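You operate a simulated robot arm through the tools that you are given. There is no shell and no other tool.

You are at the controls of a simulated two-armed robot. One attempt, no reset.

Task
Measure the step of the short sleeve on the glass: ring light, zero on the flange, read on top.
Fine: keep power, computer and zoom as set; leave the other sleeves alone.
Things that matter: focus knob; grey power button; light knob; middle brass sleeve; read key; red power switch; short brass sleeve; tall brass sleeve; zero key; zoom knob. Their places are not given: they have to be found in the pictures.

The check looks at the end state, three seconds after you hand in, the way a careful person would. Anything else that was tipped, shoved, dropped, spilled or broken makes it a failure.

Robot
Two 7-joint arms with fingered hands on one trunk that stands fixed in place. Base frame: the origin is at the foot of the trunk, x ahead of it, y to its left, z up; the work surface is at about z = 0.921. Readings come in m, rad, newtons and seconds.
The left shoulder is at [0.06, 0.138, 0.897], the right one opposite. With the tool pointing down near the work surface each hand reaches from about 0.36 to 0.92 m from the base axis, measured 20 degrees to its own side. Payload 4 kg a hand.
The TCP of each hand is the grasp point between the finger pads, 0.036 m short of the fingertips. In the tool frame z runs along the fingers and y along their closing line. The gripper opens to 0.12 m; its body begins 0.042 m behind the TCP. The gripper is a hand of 5 fingers: y runs from the thumb to the fingers, the wrist lies at [-0.015, -0.109, -0.2] in the tool frame, and closing takes about 1.5 s.
Orientation is that of the tool frame in the base frame, as a unit quaternion [w, x, y, z]. With the fingers straight down and the wrist toward the robot, the tool's x, y and z point along [0, 1, 0], [1, 0, 0] and [0, 0, -1] of the base frame.

Tools
- The arms move only by the tool apply_moves. It takes "left_rows", "right_rows" or both (then of equal length, played together; a hand with none holds still); each is a list of rows, each an object (a shift or turn left out is 0, a gripper value left out holds the last) with "offset": the shift along the base's x, y, z in mm, a list of three; "rotation": the turn, a rotation vector about the base's x, y, z in rad, a list of three; "hand": the gripper command, from -1 (shut) to 1 (fully open), values between in proportion. In form: [{"offset": [x, y, z], "rotation": [ax, ay, az], "hand": hand}, ...]. A call has 1 to 20 rows; each row shifts and turns the commanded pose from where the row before left it. Each row takes 0.2 s and may step no farther than 0.05 m and 0.15 rad from the row before; otherwise, or with a gripper value out of range, the whole call is refused. Where a pose cannot be reached the arm comes as near as it can. A force on the tool above 40 N (or 10 N above the force at the start of the call, whichever is more), or a blocked arm, ends the call early, and 0.2 s more pass. The fingers move at their own pace (about 0.153 m/s each) and stop on an object; they squeeze with about 28 N. The grip force told is the motor's: it shows also when the fingers shut on nothing. Time passes only in rows, and 0.2 s behind the last, so rows that do not move let the fingers close. It gives the time, the measured TCP pose, the force on the tool (base axes), the opening and the grip force at its end, in the units of the frame above (readings bear some noise), with the torque about the TCP (base axes, N m) and any sound that the robot's microphone picked up.
- Cameras (640 x 400 px; columns grow to the right, rows downward): "scene" is now at [0.0532, 0.0147, 1.5589]; the picture's right is [0.19, -0.98, 0.00], its down [-0.53, -0.10, -0.84] and it looks along [0.83, 0.16, -0.54] (base axes); focal length 329 px, centre (320, 200). "left" rides on the left gripper at [-0.069, -0.079, -0.131] in its tool frame; the picture's right is [-0.78, -0.29, 0.55], its down [0.55, -0.73, 0.40] and it looks along [0.29, 0.61, 0.74] (tool axes); focal length 222 px, centre (320, 200). "right" rides on the right gripper at [0.069, -0.079, -0.131] in its tool frame; the picture's right is [-0.78, 0.29, -0.55], its down [-0.55, -0.73, 0.40] and it looks along [-0.29, 0.61, 0.74] (tool axes); focal length 222 px, centre (320, 200).
- snapshot(camera): a new picture of that camera. No time passes.
- lift_body(by): slides the trunk up (or, below 0, down) by that many m; the arms and the scene camera ride with it, the base frame stays. It gives what a move gives, with no picture.
- grasp_type(shape, hand): the hand has 5 fingers and takes this shape, open, in about a second: jaw (thumb against the fingers, like two jaws); tri (thumb and two fingers); tip (a fingertip pinch); poke (one finger out to press); point (the index stretched); flat (the hand flat); cup (the hand cupped); fist (a fist). The gripper value then closes the fingers along that shape, each until it touches; the sizes above hold for jaw. It gives what a move gives, with no picture.
- pan_tilt(pan, tilt): turns the head with the scene camera to pan (to the left, within 1.501 rad either way) and tilt (down, from -0.506 to 1.204), counted from straight ahead of the robot. It gives what a move gives.
- point_at(camera, pixels): there is no depth. For up to 12 entries [column, row, z] of the newest picture of that camera ("zoom" is the newest enlarged one), the place [x, y] in the base frame at which the ray of that pixel passes the height z, good to about 0.002 m, but the place of the scene camera against the robot may be out by one fixed shift of up to 0.018 m in any direction. No time passes.
- close_up(camera, box): a new picture of the part [left, top, right, bottom] of that camera's present view, enlarged. No time passes.
- hand_in(): hands the job in; it is judged then, once.

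Leave the grippers open and the arms clear of the work at the hand-in unless told otherwise.

The tools are called after ">>>" as a command line: name --argument value ..., lists and objects as JSON in quotes. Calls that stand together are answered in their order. apply_moves: Moves the arms, as the interface text tells. Its arguments: {"type":"object","properties":{"left_rows":{"type":"array","items":{"type":"object","properties":{"offset":{"type":"array","items":{"type":"number"}},"rotation":{"type":"array","items":{"type":"number"}},"hand":{"type":"number"}}}},"right_rows":{"type":"array","items":{"type":"object","properties":{"offset":{"type":"array","items":{"type":"number"}},"rotation":{"type":"array","items":{"type":"number"}},"hand":{"type":"number"}}}}},"required":[]} The other tools are called the same way: lift_body (by) moves the trunk up or down; grasp_type (shape, hand) gives the hand a shape; pan_tilt (pan, tilt) turns the head that bears the scene camera; snapshot (camera) takes a picture; point_at (camera, pixels) gives the place at which the rays of pixels pass given heights; close_up (camera, box) takes an enlarged picture of a part of a camera's view; hand_in () hands the job in.

At the start:

```text
time: 0.0
left_tool_pos: [0.4382, 0.2777, 1.2057]
left_tcp_rot: [0.001, 0.707, 0.707, 0.0]
left_wrist_force: [-0.1, -0.9, -0.1]
left_moment: [-0.02, 0.02, 0.02]
left_grip_width: 0.1198
left_grip_force: 0.0
left_shape: jaw
right_tool_pos: [0.5982, -0.1424, 1.2688]
right_tcp_rot: [0.0, 0.707, 0.708, 0.0]
right_wrist_force: [-1.0, -0.2, -0.3]
right_moment: [0.02, 0.02, -0.01]
right_grip_width: 0.1198
right_grip_force: 0.0
right_shape: jaw
trunk travel left (down, up): [-0.475, 0.115]
head pan, tilt (commanded): [0.194, 0.567]
```

scene: 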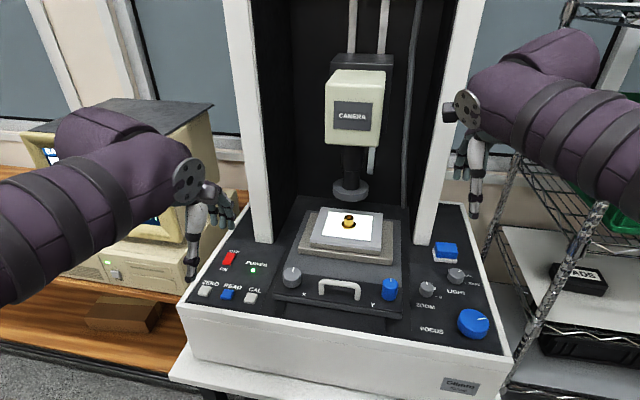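
right: 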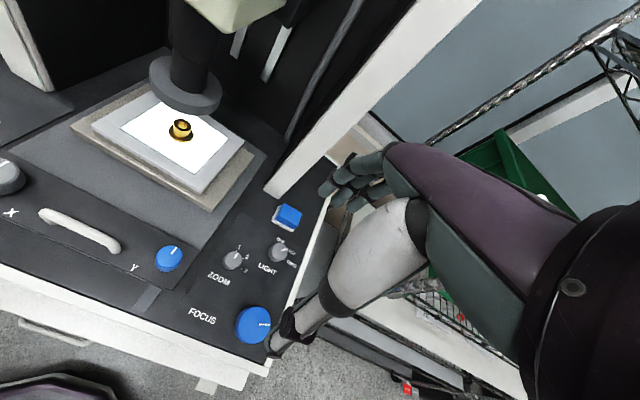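
left: 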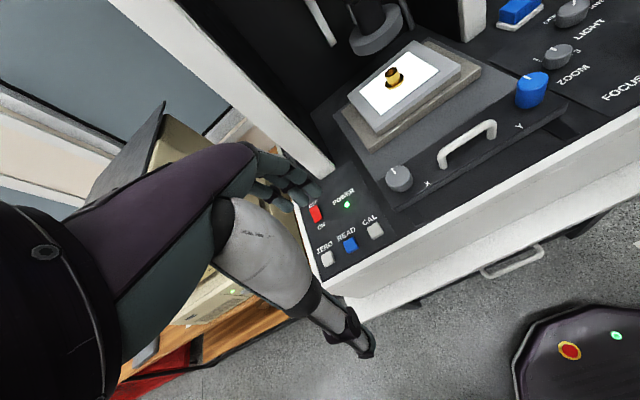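

I see a video measuring microscope with a stage, one brass sleeve on the lit glass, keys ZERO/READ/CAL at the left front, and knobs X, Y, ZOOM, LIGHT and FOCUS. First I'll take enlarged pictures of the panels, the stage and the computer on the left.

>>> close_up --camera "scene" --box '[400, 220, 520, 350]'

>>> close_up --camera "scene" --box '[180, 230, 320, 320]'

>>> close_up --camera "scene" --box '[290, 160, 410, 270]'

>>> close_up --camera "right" --box '[140, 190, 320, 350]'

```text
3.08 times, centred on (460, 285) of scene
```

zoom: 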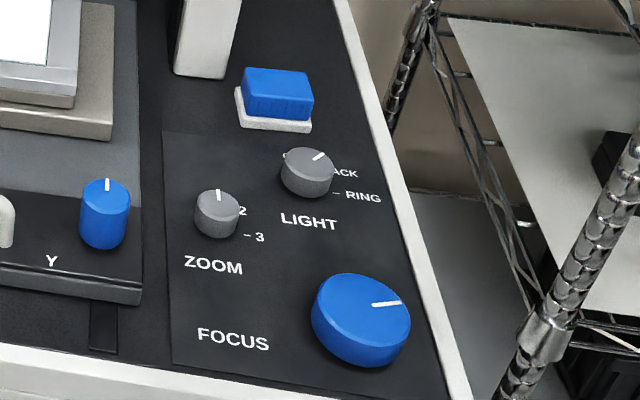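

```text
4.44 times, centred on (250, 275) of scene
```

zoom: 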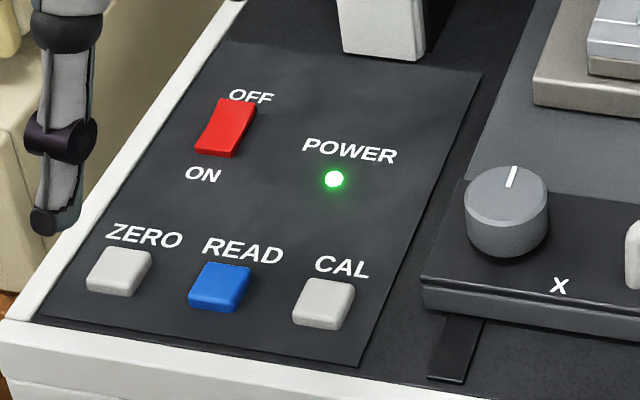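

```text
3.64 times, centred on (350, 215) of scene
```

zoom: 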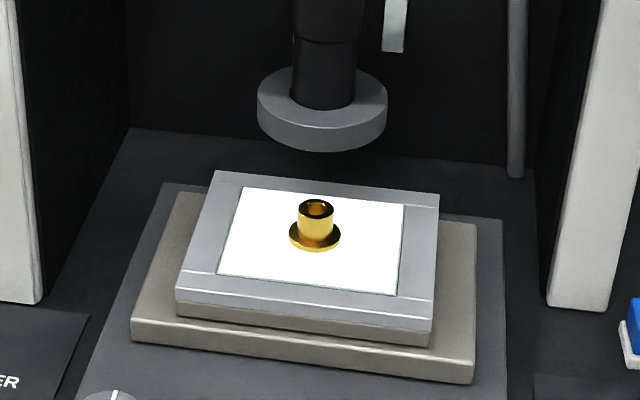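

```text
2.50 times, centred on (230, 270) of right
```

zoom: 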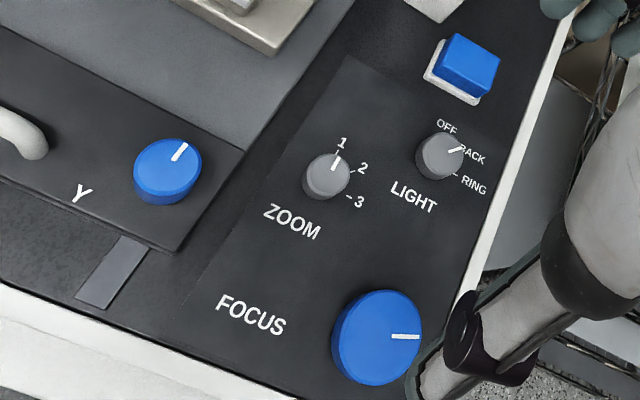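

The light knob points to BACK and has to go to RING; zoom is at 1. Next I'll look at the computer on the left and find where the other sleeves are.

>>> pan_tilt --pan 0.75 --tilt 0.5

>>> snapshot --camera "scene"

```text
time: 1.0
left_tool_pos: [0.4376, 0.2782, 1.2061]
left_tcp_rot: [-0.001, 0.707, 0.707, 0.001]
left_wrist_force: [0.2, 0.7, 0.4]
left_moment: [0.0, 0.03, 0.01]
left_grip_width: 0.1197
left_grip_force: 0.0
left_shape: jaw
right_tool_pos: [0.5974, -0.143, 1.2675]
right_tcp_rot: [0.0, 0.707, 0.707, 0.001]
right_wrist_force: [-0.2, -0.9, -0.4]
right_moment: [-0.02, 0.0, -0.03]
right_grip_width: 0.1197
right_grip_force: 0.1
right_shape: jaw
trunk travel left (down, up): [-0.475, 0.115]
head pan, tilt (commanded): [0.75, 0.499]
```

```text
taken
```

scene: 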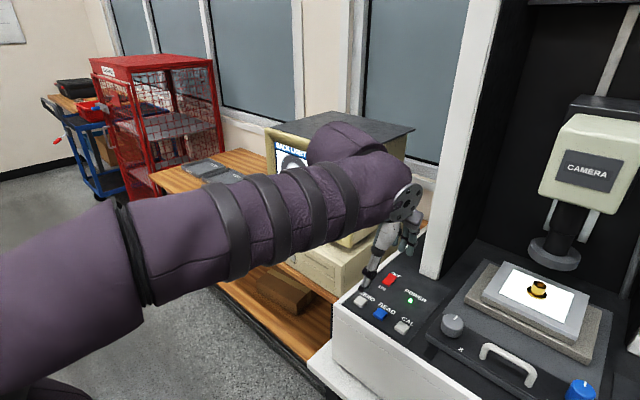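

The left arm hides the monitor. I'll enlarge the left desk area and get rough places of the keys (at (361,300), (380,313), (402,327)) at surface height.

>>> close_up --camera "scene" --box '[230, 110, 430, 330]'

>>> point_at --camera "scene" --pixels '[[361, 300, 0.93], [380, 313, 0.93], [402, 327, 0.93], [388, 279, 0.93], [410, 300, 0.921], [538, 288, 0.98], [452, 320, 0.95], [332, 370, 0.921], [420, 277, 0.921], [345, 300, 0.921]]'

```text
1.82 times, centred on (330, 220) of scene
```

zoom: 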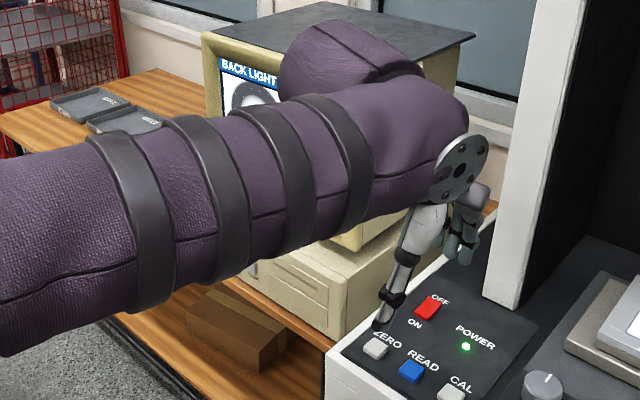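

```text
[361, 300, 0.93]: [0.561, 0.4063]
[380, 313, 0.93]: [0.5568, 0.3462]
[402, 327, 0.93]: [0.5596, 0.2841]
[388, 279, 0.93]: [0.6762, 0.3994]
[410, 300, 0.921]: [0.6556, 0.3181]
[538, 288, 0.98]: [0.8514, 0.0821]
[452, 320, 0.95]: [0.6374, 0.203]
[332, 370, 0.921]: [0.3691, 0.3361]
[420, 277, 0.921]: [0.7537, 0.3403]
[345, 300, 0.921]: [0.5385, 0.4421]
```

The monitor reads "BACK LIGHT"; two grey trays lie on the desk at the left. To find the panel height I'll take a new left picture and compare the key places with the scene ones.

>>> snapshot --camera "left"

>>> point_at --camera "left" --pixels '[[327, 259, 0.93], [349, 245, 0.93], [375, 231, 0.93], [327, 259, 1.0], [349, 245, 1.0], [375, 231, 1.0], [315, 214, 0.93], [394, 77, 0.98]]'

>>> snapshot --camera "right"

>>> point_at --camera "right" --pixels '[[252, 325, 0.93], [279, 252, 0.93], [234, 260, 0.93], [168, 258, 0.93], [181, 131, 0.98], [252, 325, 1.0], [279, 252, 1.0]]'

```text
taken
```

left: 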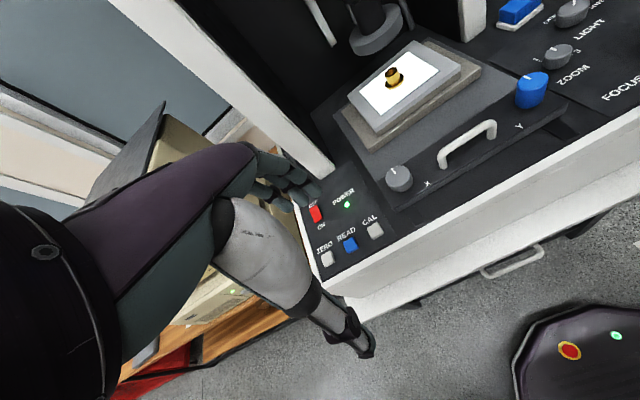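

```text
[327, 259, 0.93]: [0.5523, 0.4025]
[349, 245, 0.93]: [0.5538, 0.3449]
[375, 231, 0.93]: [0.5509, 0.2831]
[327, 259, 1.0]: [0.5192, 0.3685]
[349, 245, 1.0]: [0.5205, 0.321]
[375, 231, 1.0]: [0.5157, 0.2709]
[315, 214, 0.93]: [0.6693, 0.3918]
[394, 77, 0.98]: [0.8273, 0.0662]
```

```text
taken
```

right: 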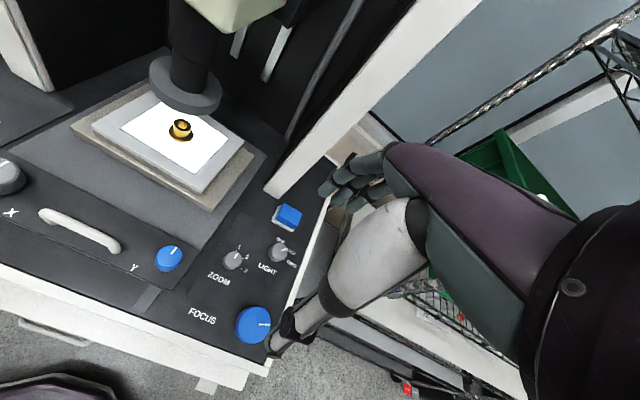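

```text
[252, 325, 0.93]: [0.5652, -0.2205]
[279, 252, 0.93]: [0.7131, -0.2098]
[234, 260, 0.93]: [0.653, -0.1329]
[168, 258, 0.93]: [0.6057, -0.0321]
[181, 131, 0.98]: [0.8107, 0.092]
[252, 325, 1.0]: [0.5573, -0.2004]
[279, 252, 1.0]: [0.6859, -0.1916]
```

The key places from both cameras agree at z≈0.93 (scene is off by about 9 mm in x), so the panel is at about 0.921. Now I'll give the left hand the poke shape for the keys and look at it.

>>> grasp_type --shape "poke" --hand "left"

>>> snapshot --camera "left"

>>> close_up --camera "scene" --box '[330, 150, 460, 340]'

```text
time: 1.9
left_tool_pos: [0.4365, 0.2776, 1.2062]
left_tcp_rot: [0.0, 0.707, 0.707, 0.0]
left_wrist_force: [0.3, 0.0, -0.7]
left_moment: [0.03, -0.01, 0.02]
left_grip_width: 0.0002
left_grip_force: 0.0
left_shape: poke
right_tool_pos: [0.5988, -0.142, 1.2678]
right_tcp_rot: [0.0, 0.707, 0.707, 0.0]
right_wrist_force: [0.0, 0.5, 0.2]
right_moment: [-0.01, 0.06, -0.01]
right_grip_width: 0.1199
right_grip_force: 0.1
right_shape: jaw
trunk travel left (down, up): [-0.475, 0.115]
head pan, tilt (commanded): [0.75, 0.499]
```

```text
taken
```

left: 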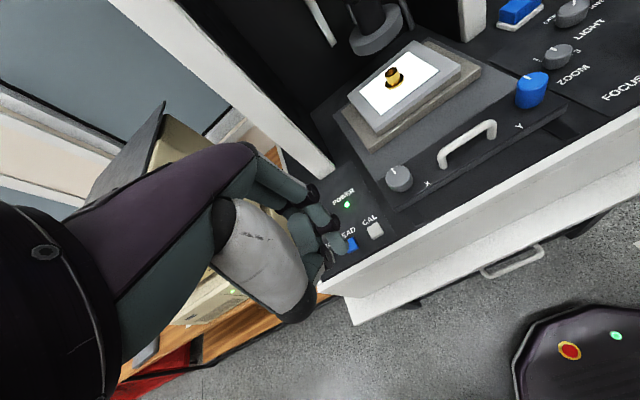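

```text
2.11 times, centred on (395, 245) of scene
```

zoom: 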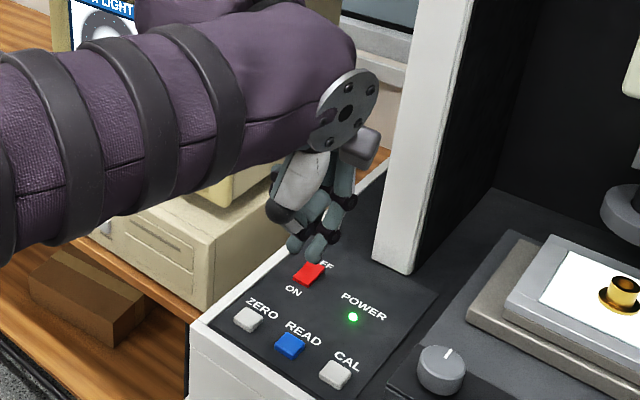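

The thumb folded away and a finger is out. I'll enlarge the left picture around the fingers to see the poking tip.

>>> close_up --camera "left" --box '[200, 130, 400, 290]'

```text
2.50 times, centred on (300, 210) of left
```

zoom: 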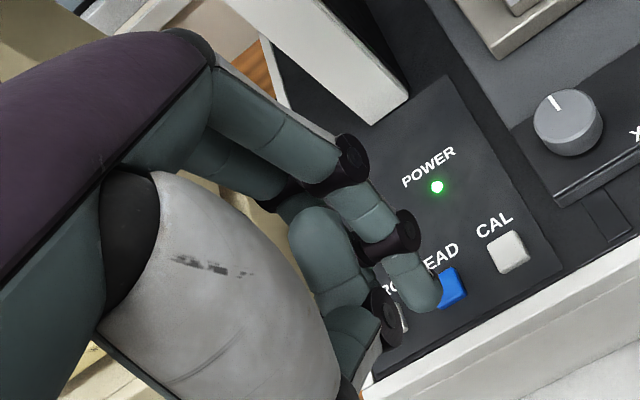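

The index tip is at about left pixel (342,250); in the scene close-up it is at (315,257). I'll cast rays at several heights from both cameras to locate the tip.

>>> close_up --camera "scene" --box '[370, 210, 420, 290]'

>>> point_at --camera "left" --pixels '[[342, 250, 1.16], [342, 250, 1.17], [342, 250, 1.18], [342, 250, 1.19], [342, 250, 1.2]]'

>>> point_at --camera "scene" --pixels '[[392.6, 272, 1.16], [392.6, 272, 1.17], [392.6, 272, 1.18], [392.6, 272, 1.19], [392.6, 272, 1.2]]'

```text
5.00 times, centred on (395, 250) of scene
```

zoom: 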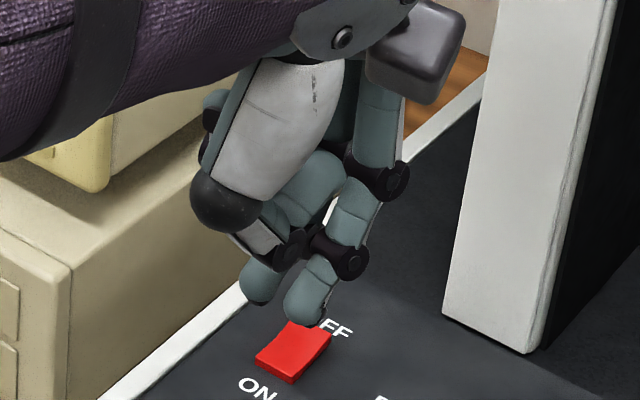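

```text
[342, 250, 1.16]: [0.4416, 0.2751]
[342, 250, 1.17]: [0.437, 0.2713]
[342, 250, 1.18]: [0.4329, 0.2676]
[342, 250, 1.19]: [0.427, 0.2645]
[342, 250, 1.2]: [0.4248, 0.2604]
```

```text
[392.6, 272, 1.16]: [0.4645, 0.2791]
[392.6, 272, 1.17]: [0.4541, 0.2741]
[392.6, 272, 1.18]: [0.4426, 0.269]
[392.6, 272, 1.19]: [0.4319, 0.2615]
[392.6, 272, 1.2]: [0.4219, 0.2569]
```

The poke tip sits about 30 mm below the TCP and about 7 mm to the right of it. I'll now move the left hand down to hover about 9 cm above the keys, which should also free the view of the monitor.

>>> apply_moves --left_rows '[{"offset": [23, 20, -31]}, {"offset": [23, 20, -31]}, {"offset": [23, 20, -31]}, {"offset": [23, 20, -31]}, {"offset": [23, 20, -31]}, {"offset": [0, 0, 0]}]'

>>> snapshot --camera "scene"

>>> snapshot --camera "left"

```text
time: 3.3
left_tool_pos: [0.5572, 0.3761, 1.051]
left_tcp_rot: [0.0, 0.707, 0.707, -0.001]
left_wrist_force: [-0.9, -0.7, -0.8]
left_moment: [-0.01, 0.02, -0.02]
left_grip_width: 0.0
left_grip_force: 0.1
left_shape: poke
right_tool_pos: [0.5979, -0.1433, 1.2677]
right_tcp_rot: [0.0, 0.707, 0.707, 0.0]
right_wrist_force: [-0.7, -1.8, -0.8]
right_moment: [0.02, -0.03, 0.0]
right_grip_width: 0.1201
right_grip_force: 0.1
right_shape: jaw
trunk travel left (down, up): [-0.475, 0.115]
head pan, tilt (commanded): [0.75, 0.499]
```

```text
taken
```

scene: 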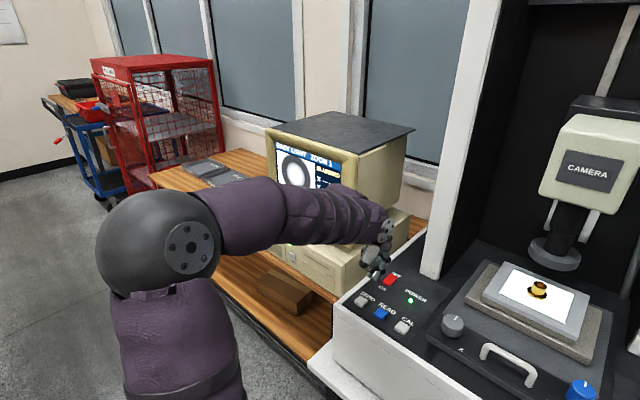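

```text
taken
```

left: 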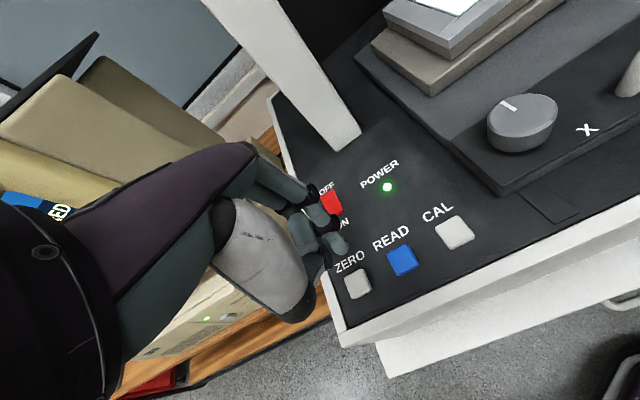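

Most of the monitor is now in view at about (310,165). I'll enlarge it.

>>> close_up --camera "scene" --box '[265, 125, 365, 200]'

>>> close_up --camera "scene" --box '[140, 140, 260, 215]'

```text
5.33 times, centred on (315, 162) of scene
```

zoom: 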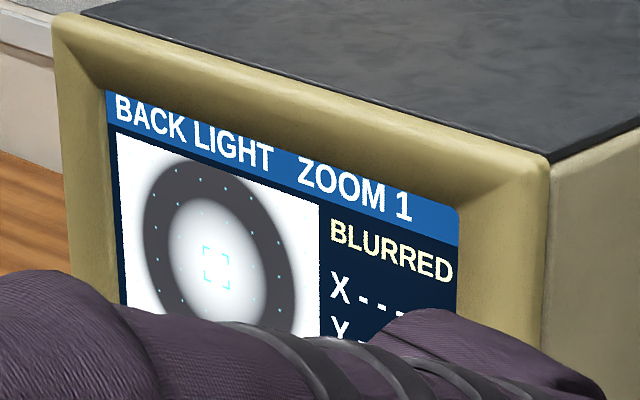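

```text
5.33 times, centred on (200, 178) of scene
```

zoom: 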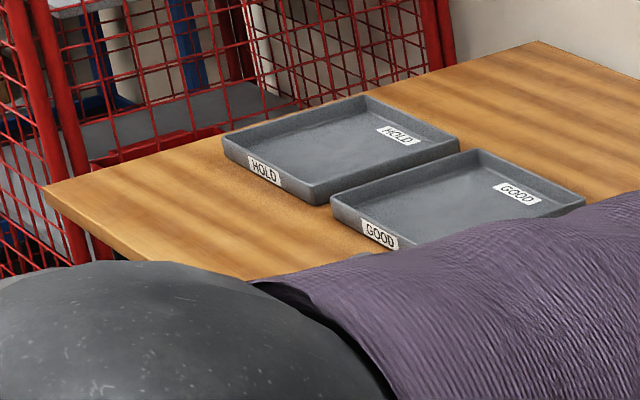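

The monitor says BLURRED, with X, Y lines below hidden by the arm. The trays GOOD and HOLD look empty. I'll look to the right for the other sleeves and the light/focus knobs.

>>> pan_tilt --pan -0.45 --tilt 0.6

>>> snapshot --camera "scene"

```text
time: 4.7
left_tool_pos: [0.556, 0.3755, 1.0509]
left_tcp_rot: [0.0, 0.707, 0.707, -0.001]
left_wrist_force: [-0.4, -0.5, -1.1]
left_moment: [0.0, -0.02, 0.01]
left_grip_width: 0.0
left_grip_force: 0.0
left_shape: poke
right_tool_pos: [0.598, -0.1424, 1.2672]
right_tcp_rot: [0.0, 0.707, 0.708, 0.0]
right_wrist_force: [-0.5, 0.5, 0.5]
right_moment: [0.0, 0.02, -0.03]
right_grip_width: 0.1198
right_grip_force: 0.0
right_shape: jaw
trunk travel left (down, up): [-0.475, 0.115]
head pan, tilt (commanded): [-0.45, 0.6]
```

```text
taken
```

scene: 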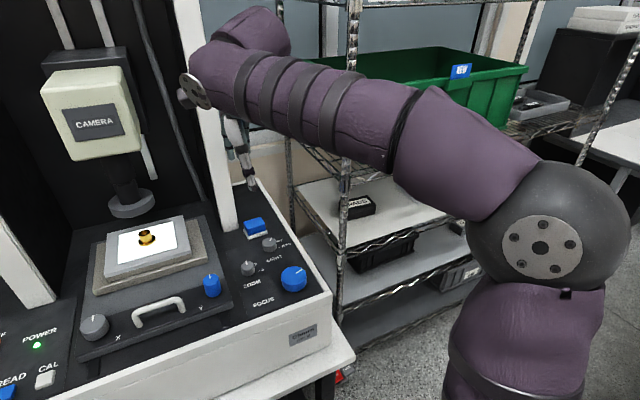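

Only one sleeve shows on the glass. I'll enlarge the bin and trays at the right to look for the other sleeves, and also the glass.

>>> close_up --camera "scene" --box '[90, 200, 210, 275]'

>>> close_up --camera "scene" --box '[300, 40, 580, 215]'

>>> close_up --camera "right" --box '[100, 80, 260, 180]'

>>> close_up --camera "scene" --box '[220, 205, 320, 310]'

```text
5.33 times, centred on (150, 238) of scene
```

zoom: 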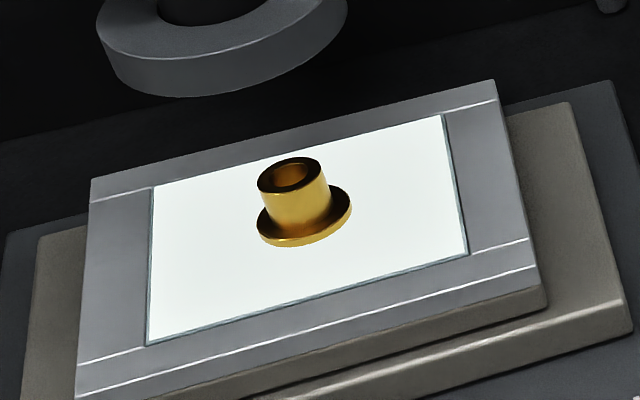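

```text
2.29 times, centred on (440, 128) of scene
```

zoom: 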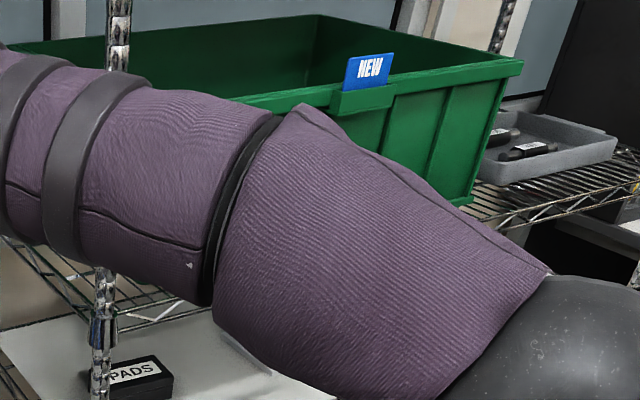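

```text
4.00 times, centred on (180, 130) of right
```

zoom: 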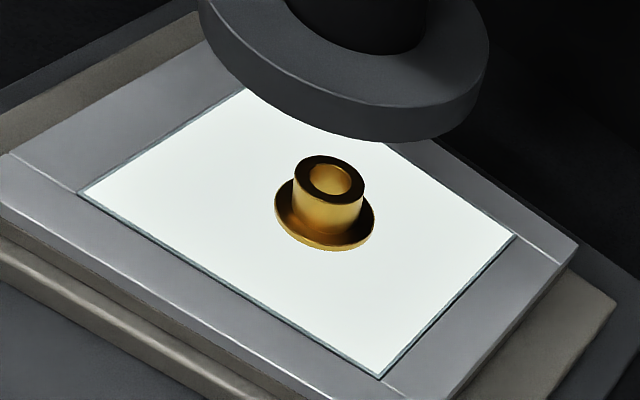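

```text
3.81 times, centred on (270, 258) of scene
```

zoom: 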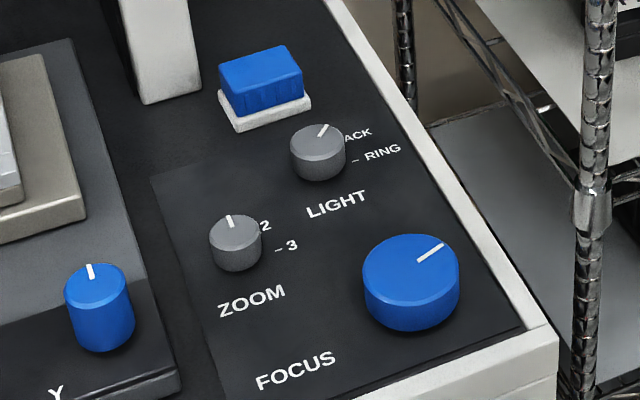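

The light knob pointer is on BACK with RING further clockwise. I'll take a strong enlargement from the right camera to measure knob centre, pointer and tick places.

>>> close_up --camera "right" --box '[215, 225, 305, 281]'

>>> close_up --camera "right" --box '[215, 290, 295, 350]'

```text
7.11 times, centred on (260, 253) of right
```

zoom: 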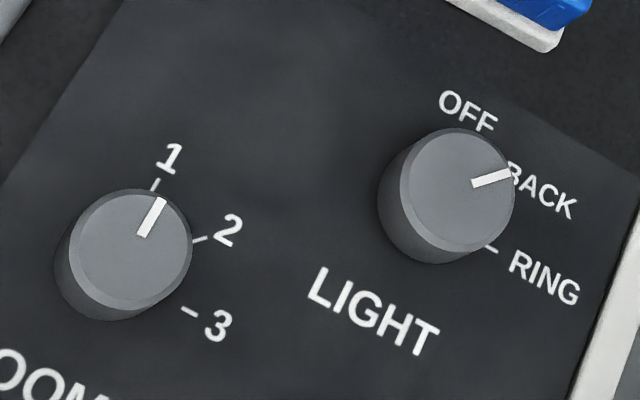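

```text
6.67 times, centred on (255, 320) of right
```

zoom: 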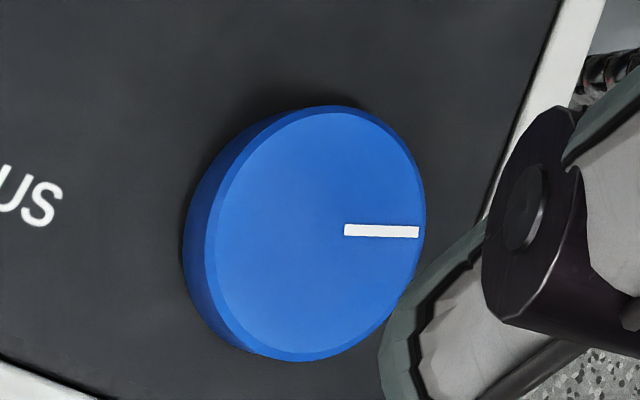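

I'll turn these pixels into places: light knob top centre (279.7,251.9), RING tick (283.9,259.6), pointer end (286.7,249.5), zoom ticks, and the focus knob top.

>>> point_at --camera "right" --pixels '[[279.7, 251.9, 0.94], [276.6, 253.4, 0.921], [283.9, 259.6, 0.921], [286.7, 249.5, 0.94], [281.5, 250.75, 0.94], [233.6, 259.3, 0.94], [231.2, 261.2, 0.921], [237.8, 252.9, 0.94], [236.7, 250.75, 0.921], [243, 258.6, 0.921], [241.4, 268.6, 0.921], [255, 325.2, 0.95]]'

>>> point_at --camera "right" --pixels '[[269.4, 251.9, 0.94], [289.3, 251.9, 0.94], [238, 325, 0.95], [270.7, 325, 0.95], [255, 306, 0.95], [255, 344, 0.95], [258.8, 324.5, 0.95], [269.7, 324.5, 0.95]]'

```text
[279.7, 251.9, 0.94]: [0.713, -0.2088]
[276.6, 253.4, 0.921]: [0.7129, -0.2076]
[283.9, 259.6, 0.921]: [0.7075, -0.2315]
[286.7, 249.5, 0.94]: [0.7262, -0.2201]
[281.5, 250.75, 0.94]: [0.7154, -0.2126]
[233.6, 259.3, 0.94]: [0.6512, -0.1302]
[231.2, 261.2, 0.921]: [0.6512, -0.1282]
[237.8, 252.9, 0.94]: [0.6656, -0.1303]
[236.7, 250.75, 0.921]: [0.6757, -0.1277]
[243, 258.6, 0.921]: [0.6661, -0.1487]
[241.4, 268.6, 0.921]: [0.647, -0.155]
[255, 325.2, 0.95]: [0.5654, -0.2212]
```

```text
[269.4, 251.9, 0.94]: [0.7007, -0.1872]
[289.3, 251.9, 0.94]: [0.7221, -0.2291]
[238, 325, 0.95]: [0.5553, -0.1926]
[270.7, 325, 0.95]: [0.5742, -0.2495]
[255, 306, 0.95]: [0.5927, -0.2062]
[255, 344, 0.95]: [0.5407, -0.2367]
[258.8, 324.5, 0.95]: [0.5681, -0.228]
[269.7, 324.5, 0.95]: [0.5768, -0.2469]
```

Light knob centre is about (0.713,-0.208), about 40 mm across; it must turn about 50° clockwise to RING. The focus knob is about (0.565,-0.221), 60 mm across. Now I check the neighbours: blue block at right px (287,216) and column foot at (270,193).

>>> close_up --camera "right" --box '[230, 150, 330, 290]'

>>> point_at --camera "right" --pixels '[[272, 217, 0.921], [297, 230, 0.921], [303, 222, 0.921], [265, 191, 0.921], [281, 198, 0.921], [300, 290, 0.921], [283, 340, 0.921], [320, 215, 0.921]]'

```text
2.86 times, centred on (280, 220) of right
```

zoom: 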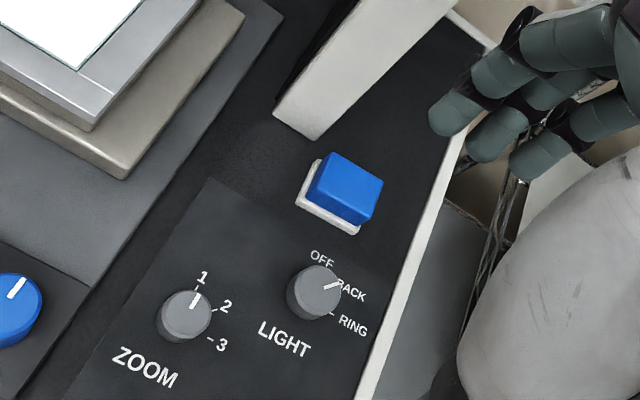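

```text
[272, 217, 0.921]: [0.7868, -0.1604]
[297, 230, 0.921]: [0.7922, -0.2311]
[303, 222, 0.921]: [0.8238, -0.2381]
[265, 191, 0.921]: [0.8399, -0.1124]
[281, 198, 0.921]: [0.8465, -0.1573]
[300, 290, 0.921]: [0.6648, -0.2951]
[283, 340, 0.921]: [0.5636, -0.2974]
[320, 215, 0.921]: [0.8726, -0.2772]
```

There are about 50 mm between the light knob and the blue block, so there is room. I'll set the right hand to the tri shape (thumb and two fingers) and look at it.

>>> grasp_type --shape "tri" --hand "right"

>>> snapshot --camera "right"

>>> snapshot --camera "scene"

```text
time: 5.6
left_tool_pos: [0.5577, 0.3758, 1.0515]
left_tcp_rot: [0.0, 0.708, 0.707, 0.0]
left_wrist_force: [0.4, -0.1, -0.2]
left_moment: [0.01, -0.01, 0.05]
left_grip_width: 0.0
left_grip_force: 0.1
left_shape: poke
right_tool_pos: [0.5971, -0.1418, 1.2687]
right_tcp_rot: [0.0, 0.707, 0.707, 0.0]
right_wrist_force: [0.3, 0.1, -0.7]
right_moment: [-0.01, 0.03, -0.03]
right_grip_width: 0.1197
right_grip_force: 0.1
right_shape: tri
trunk travel left (down, up): [-0.475, 0.115]
head pan, tilt (commanded): [-0.45, 0.6]
```

```text
taken
```

right: 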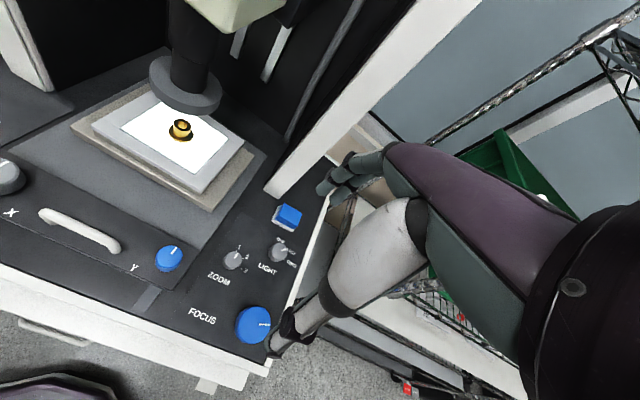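

```text
taken
```

scene: 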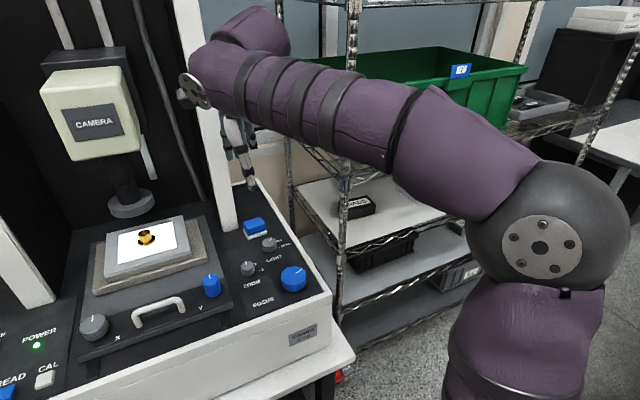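

The tri shape opens wide as well, with two other fingers curled. I'll move the right hand over the light knob, turning it +0.9 rad so that the later clockwise turn ends near the neutral wrist pose.

>>> apply_moves --right_rows '[{"offset": [16.5, -9.4, -28], "rotation": [0, 0, 0.15]}, {"offset": [16.5, -9.4, -28], "rotation": [0, 0, 0.15]}, {"offset": [16.5, -9.4, -28], "rotation": [0, 0, 0.15]}, {"offset": [16.5, -9.4, -28], "rotation": [0, 0, 0.15]}, {"offset": [16.5, -9.4, -28], "rotation": [0, 0, 0.15]}, {"offset": [16.5, -9.4, -28], "rotation": [0, 0, 0.15]}, {"offset": [16.5, -9.4, -28]}, {"offset": [0, 0, 0]}]'

>>> snapshot --camera "right"

>>> snapshot --camera "scene"

```text
time: 7.4
left_tool_pos: [0.557, 0.3764, 1.0511]
left_tcp_rot: [0.0, 0.707, 0.707, -0.001]
left_wrist_force: [0.7, 0.3, -0.2]
left_moment: [0.01, 0.01, 0.02]
left_grip_width: 0.0
left_grip_force: 0.1
left_shape: poke
right_tool_pos: [0.7099, -0.2103, 1.0719]
right_tcp_rot: [0.0, 0.33, 0.944, -0.001]
right_wrist_force: [0.1, 0.2, -0.6]
right_moment: [-0.04, -0.02, 0.0]
right_grip_width: 0.1201
right_grip_force: 0.1
right_shape: tri
trunk travel left (down, up): [-0.475, 0.115]
head pan, tilt (commanded): [-0.45, 0.6]
```

```text
taken
```

right: 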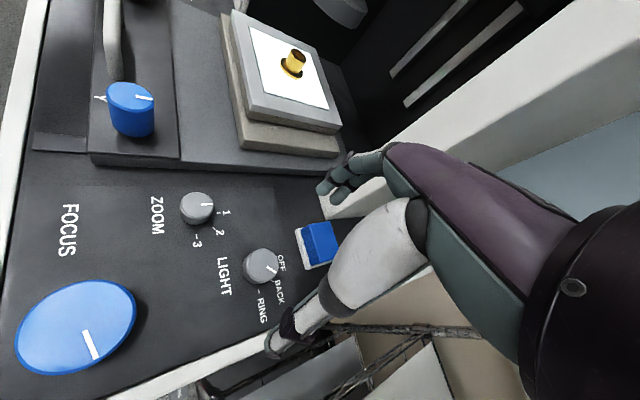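

```text
taken
```

scene: 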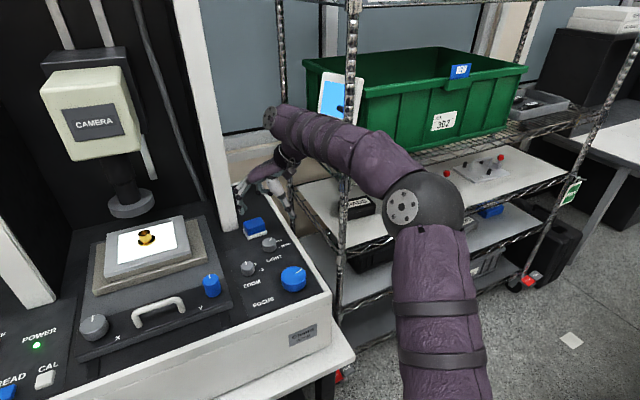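

The hand is over the knob. I'll enlarge to measure the light knob's centre from this nearer view.

>>> close_up --camera "right" --box '[170, 180, 350, 340]'

>>> point_at --camera "zoom" --pixels '[[326, 210, 0.921], [326, 210, 0.94], [326, 210, 0.945]]'

```text
2.50 times, centred on (260, 260) of right
```

zoom: 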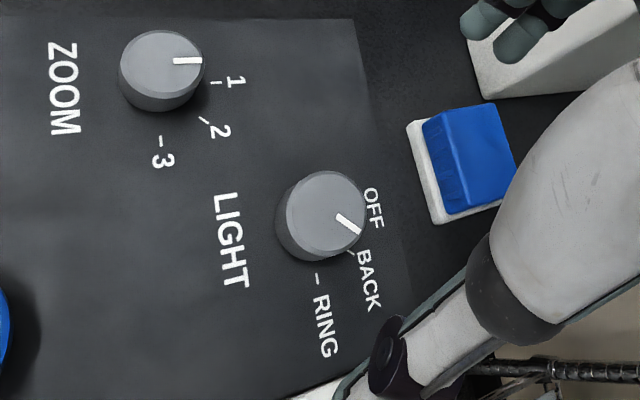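

```text
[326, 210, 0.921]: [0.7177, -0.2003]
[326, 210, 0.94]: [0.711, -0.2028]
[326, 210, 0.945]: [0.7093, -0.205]
```

The knob centre comes out at about (0.712,-0.205), a few mm from the TCP. I'll correct and go down to TCP z≈0.985 first, then look.

>>> apply_moves --right_rows '[{"offset": [1, 2.5, -30]}, {"offset": [1, 2.5, -30]}, {"offset": [0, 0, -27]}, {"offset": [0, 0, 0]}]'

>>> snapshot --camera "right"

>>> close_up --camera "scene" --box '[200, 160, 340, 300]'

```text
time: 8.4
left_tool_pos: [0.557, 0.3753, 1.0505]
left_tcp_rot: [-0.001, 0.707, 0.707, 0.0]
left_wrist_force: [0.1, 0.0, 0.7]
left_moment: [-0.02, -0.02, -0.01]
left_grip_width: 0.0
left_grip_force: 0.1
left_shape: poke
right_tool_pos: [0.7158, -0.2059, 0.984]
right_tcp_rot: [-0.001, 0.329, 0.944, 0.0]
right_wrist_force: [0.1, 0.5, 0.1]
right_moment: [0.02, 0.03, 0.02]
right_grip_width: 0.1199
right_grip_force: 0.1
right_shape: tri
trunk travel left (down, up): [-0.475, 0.115]
head pan, tilt (commanded): [-0.45, 0.6]
```

```text
taken
```

right: 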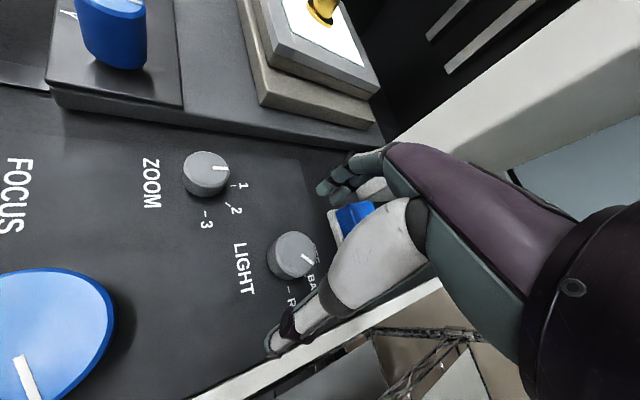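

```text
2.86 times, centred on (270, 230) of scene
```

zoom: 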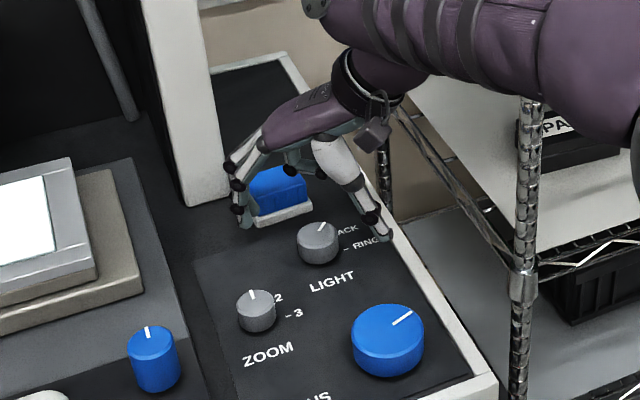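

The thumb and fingers straddle the knob, but the curled fingers may be above the blue block. I'll enlarge this spot before going lower.

>>> close_up --camera "scene" --box '[240, 180, 310, 260]'

>>> close_up --camera "right" --box '[250, 120, 450, 360]'

```text
5.00 times, centred on (275, 220) of scene
```

zoom: 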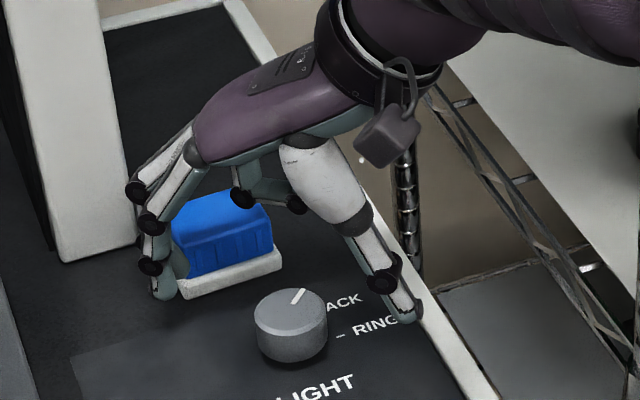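

```text
1.67 times, centred on (350, 240) of right
```

zoom: 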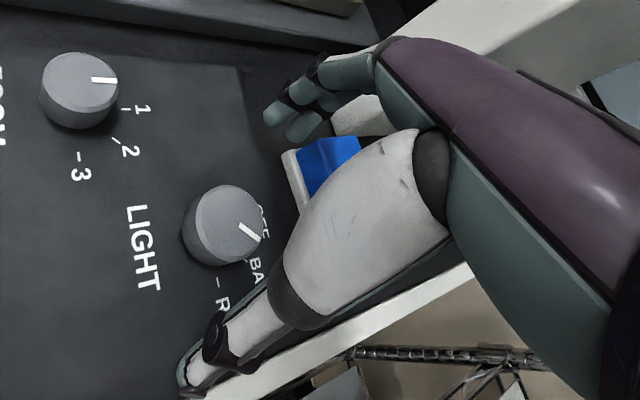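

I'll check how high the curled fingers are, casting the scene ray through their lowest visible points (259.4,221.6) and (270,221.5), and block top corners.

>>> point_at --camera "scene" --pixels '[[259.4, 221.6, 0.96], [259.4, 221.6, 0.98], [259.4, 221.6, 1.0], [259.4, 221.6, 1.02], [270, 222, 0.98], [270, 222, 1.0], [270, 222, 1.02], [248.6, 238.4, 0.92], [248.6, 236, 0.93], [246, 228, 0.94], [246, 228, 0.95], [246, 228, 0.96]]'

```text
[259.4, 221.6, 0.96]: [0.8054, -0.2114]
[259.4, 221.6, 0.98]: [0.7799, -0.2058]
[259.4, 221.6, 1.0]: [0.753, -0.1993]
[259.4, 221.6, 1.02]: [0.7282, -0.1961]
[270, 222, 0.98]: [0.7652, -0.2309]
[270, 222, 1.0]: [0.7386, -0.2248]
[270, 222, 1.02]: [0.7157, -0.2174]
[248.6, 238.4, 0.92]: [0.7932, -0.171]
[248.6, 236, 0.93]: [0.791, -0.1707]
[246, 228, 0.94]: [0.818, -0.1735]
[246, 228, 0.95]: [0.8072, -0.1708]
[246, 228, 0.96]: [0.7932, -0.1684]
```

The block's top is about z 0.957 and the curled fingers would come close to it at this yaw. I'll go back up and turn the hand the other way (yaw about -0.5 rad), where the curled fingers hang free over the right rim; I'll also test at height that yaw -1.4 can be reached.

>>> apply_moves --right_rows '[{"offset": [0, 0, 40]}, {"offset": [0, 0, 40], "rotation": [0, 0, -0.15]}, {"rotation": [0, 0, -0.15]}, {"rotation": [0, 0, -0.15]}, {"rotation": [0, 0, -0.15]}, {"rotation": [0, 0, -0.15]}, {"rotation": [0, 0, -0.15]}, {"rotation": [0, 0, -0.15]}, {"rotation": [0, 0, -0.15]}, {"rotation": [0, 0, -0.15]}, {"rotation": [0, 0, -0.15]}, {"rotation": [0, 0, -0.15]}, {"rotation": [0, 0, -0.15]}, {"rotation": [0, 0, -0.15]}, {"rotation": [0, 0, -0.15]}, {"rotation": [0, 0, -0.15]}, {"rotation": [0, 0, 0]}]'

>>> snapshot --camera "scene"

```text
time: 12.0
left_tool_pos: [0.5566, 0.3766, 1.051]
left_tcp_rot: [0.0, 0.707, 0.707, 0.0]
left_wrist_force: [0.3, 0.5, 0.2]
left_moment: [0.05, 0.0, 0.01]
left_grip_width: 0.0002
left_grip_force: 0.0
left_shape: poke
right_tool_pos: [0.716, -0.2039, 1.0646]
right_tcp_rot: [0.0, 0.994, 0.11, 0.0]
right_wrist_force: [-0.1, 0.5, 0.3]
right_moment: [0.01, -0.01, 0.0]
right_grip_width: 0.1199
right_grip_force: 0.2
right_shape: tri
trunk travel left (down, up): [-0.475, 0.115]
head pan, tilt (commanded): [-0.45, 0.6]
```

```text
taken
```

scene: 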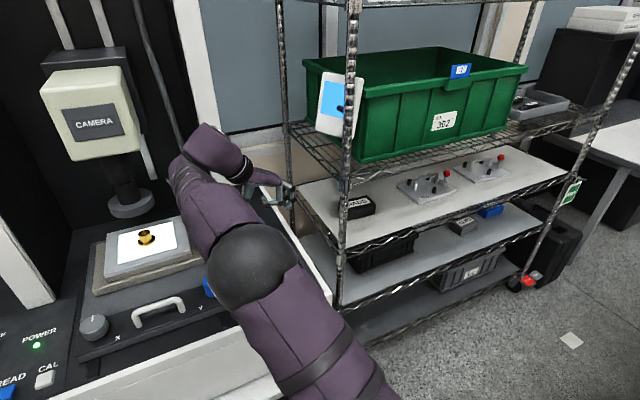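

Yaw -1.35 is reachable, but the arm then hides my view. I'll start the turn from about yaw -0.25, with the hand partly closed (about 80 mm opening), and check the clearance there.

>>> apply_moves --right_rows '[{"rotation": [0, 0, 0.14], "hand": 0.3}, {"rotation": [0, 0, 0.14]}, {"rotation": [0, 0, 0.14]}, {"rotation": [0, 0, 0.14]}, {"rotation": [0, 0, 0.14]}, {"rotation": [0, 0, 0.14]}, {"rotation": [0, 0, 0.13]}, {"rotation": [0, 0, 0.13]}, {"offset": [0, 0, -30]}, {"offset": [0, 0, -30]}, {"offset": [0, 0, 0]}]'

>>> snapshot --camera "scene"

>>> snapshot --camera "right"

```text
time: 14.4
left_tool_pos: [0.5567, 0.376, 1.0508]
left_tcp_rot: [0.0, 0.707, 0.707, -0.001]
left_wrist_force: [-0.6, -0.3, 0.0]
left_moment: [-0.01, -0.03, 0.0]
left_grip_width: 0.0
left_grip_force: 0.1
left_shape: poke
right_tool_pos: [0.7146, -0.2048, 1.0054]
right_tcp_rot: [0.0, 0.79, 0.614, 0.001]
right_wrist_force: [0.0, -0.7, -0.6]
right_moment: [-0.03, 0.05, 0.02]
right_grip_width: 0.0781
right_grip_force: 0.1
right_shape: tri
trunk travel left (down, up): [-0.475, 0.115]
head pan, tilt (commanded): [-0.45, 0.6]
```

```text
taken
```

scene: 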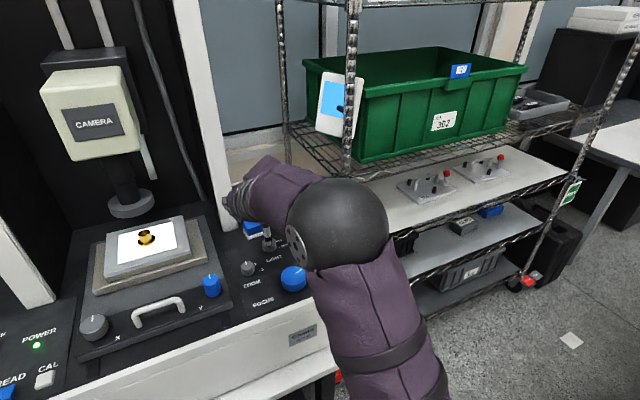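

```text
taken
```

right: 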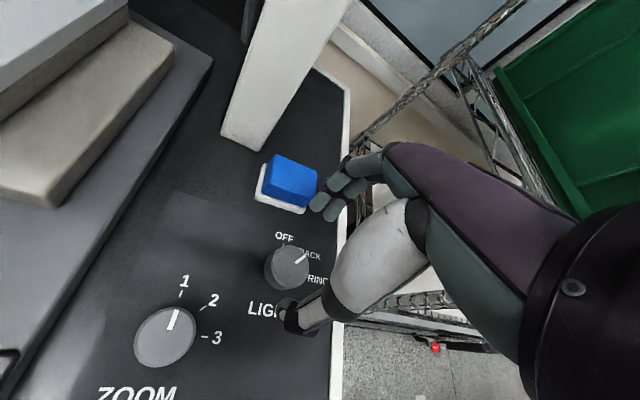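

I'll enlarge both views around the knob and fingers to see the clearance.

>>> close_up --camera "right" --box '[230, 130, 390, 350]'

>>> close_up --camera "scene" --box '[215, 180, 315, 290]'

```text
1.82 times, centred on (310, 240) of right
```

zoom: 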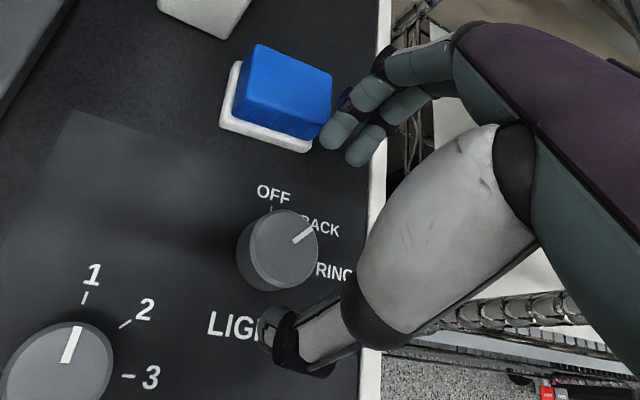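

```text
3.64 times, centred on (265, 235) of scene
```

zoom: 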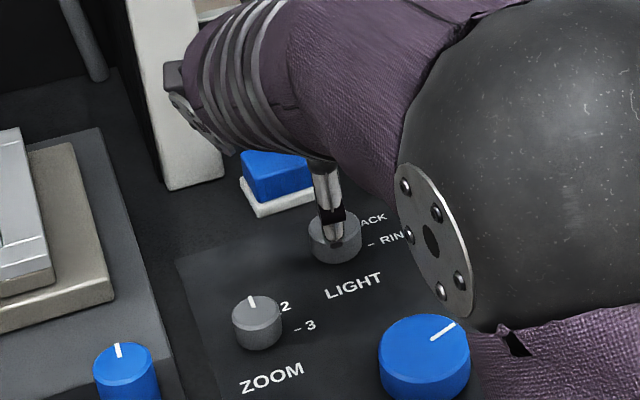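

The thumb tip and fingertips straddle the knob evenly, about 25 mm short of the blue block. I'll lower by 40 mm so the tips come to about z 0.929, without closing yet.

>>> apply_moves --right_rows '[{"offset": [-1, 0, -15]}, {"offset": [-1, 0, -15]}, {"offset": [0, 0, -10]}, {"offset": [0, 0, 0]}]'

>>> close_up --camera "right" --box '[200, 130, 400, 350]'

>>> close_up --camera "scene" --box '[215, 180, 315, 290]'

```text
time: 15.4
left_tool_pos: [0.5568, 0.3753, 1.0514]
left_tcp_rot: [0.0, 0.707, 0.707, 0.0]
left_wrist_force: [0.4, 0.5, 0.6]
left_moment: [0.0, -0.02, -0.02]
left_grip_width: 0.0
left_grip_force: 0.0
left_shape: poke
right_tool_pos: [0.7122, -0.206, 0.9644]
right_tcp_rot: [-0.001, 0.79, 0.613, 0.0]
right_wrist_force: [1.2, 0.0, 0.3]
right_moment: [-0.02, 0.02, -0.02]
right_grip_width: 0.0785
right_grip_force: 0.1
right_shape: tri
trunk travel left (down, up): [-0.475, 0.115]
head pan, tilt (commanded): [-0.45, 0.6]
```

```text
1.82 times, centred on (300, 240) of right
```

zoom: 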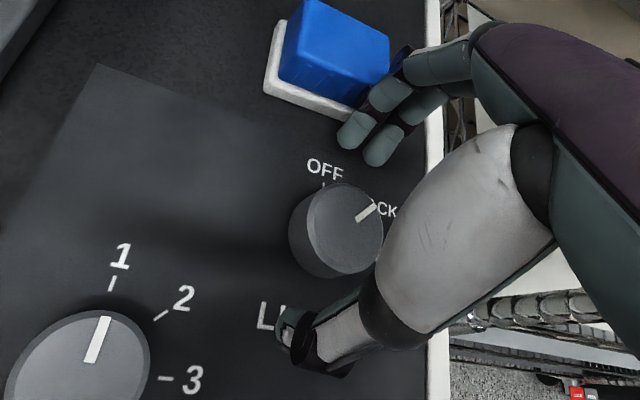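

```text
3.64 times, centred on (265, 235) of scene
```

zoom: 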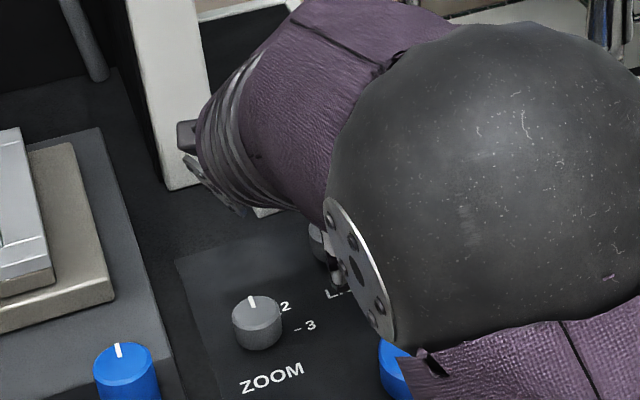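

The knob is between thumb and fingers. I'll close the hand on it.

>>> apply_moves --right_rows '[{"hand": 0.0}, {"hand": -0.3}, {"hand": -1}, {"hand": -1}, {"hand": -1}]'

>>> close_up --camera "right" --box '[200, 130, 400, 350]'

```text
time: 16.6
left_tool_pos: [0.5582, 0.3772, 1.0511]
left_tcp_rot: [0.0, 0.707, 0.707, 0.0]
left_wrist_force: [0.1, 0.1, 0.0]
left_moment: [0.02, -0.01, 0.01]
left_grip_width: 0.0001
left_grip_force: 0.1
left_shape: poke
right_tool_pos: [0.7123, -0.2069, 0.964]
right_tcp_rot: [0.0, 0.79, 0.613, 0.0]
right_wrist_force: [-1.0, 0.6, -1.5]
right_moment: [0.04, 0.05, 0.01]
right_grip_width: 0.0298
right_grip_force: 28.4
right_shape: tri
trunk travel left (down, up): [-0.475, 0.115]
head pan, tilt (commanded): [-0.45, 0.6]
```

```text
1.82 times, centred on (300, 240) of right
```

zoom: 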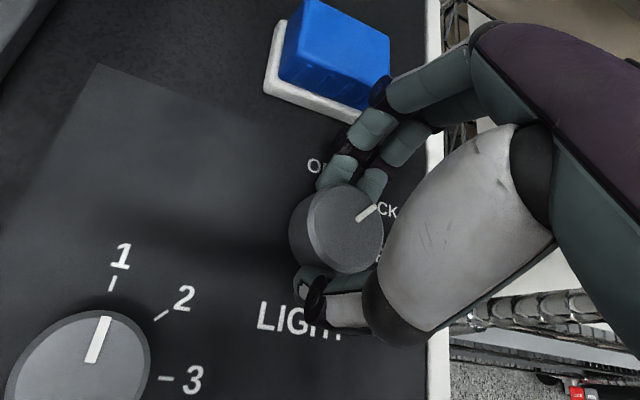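

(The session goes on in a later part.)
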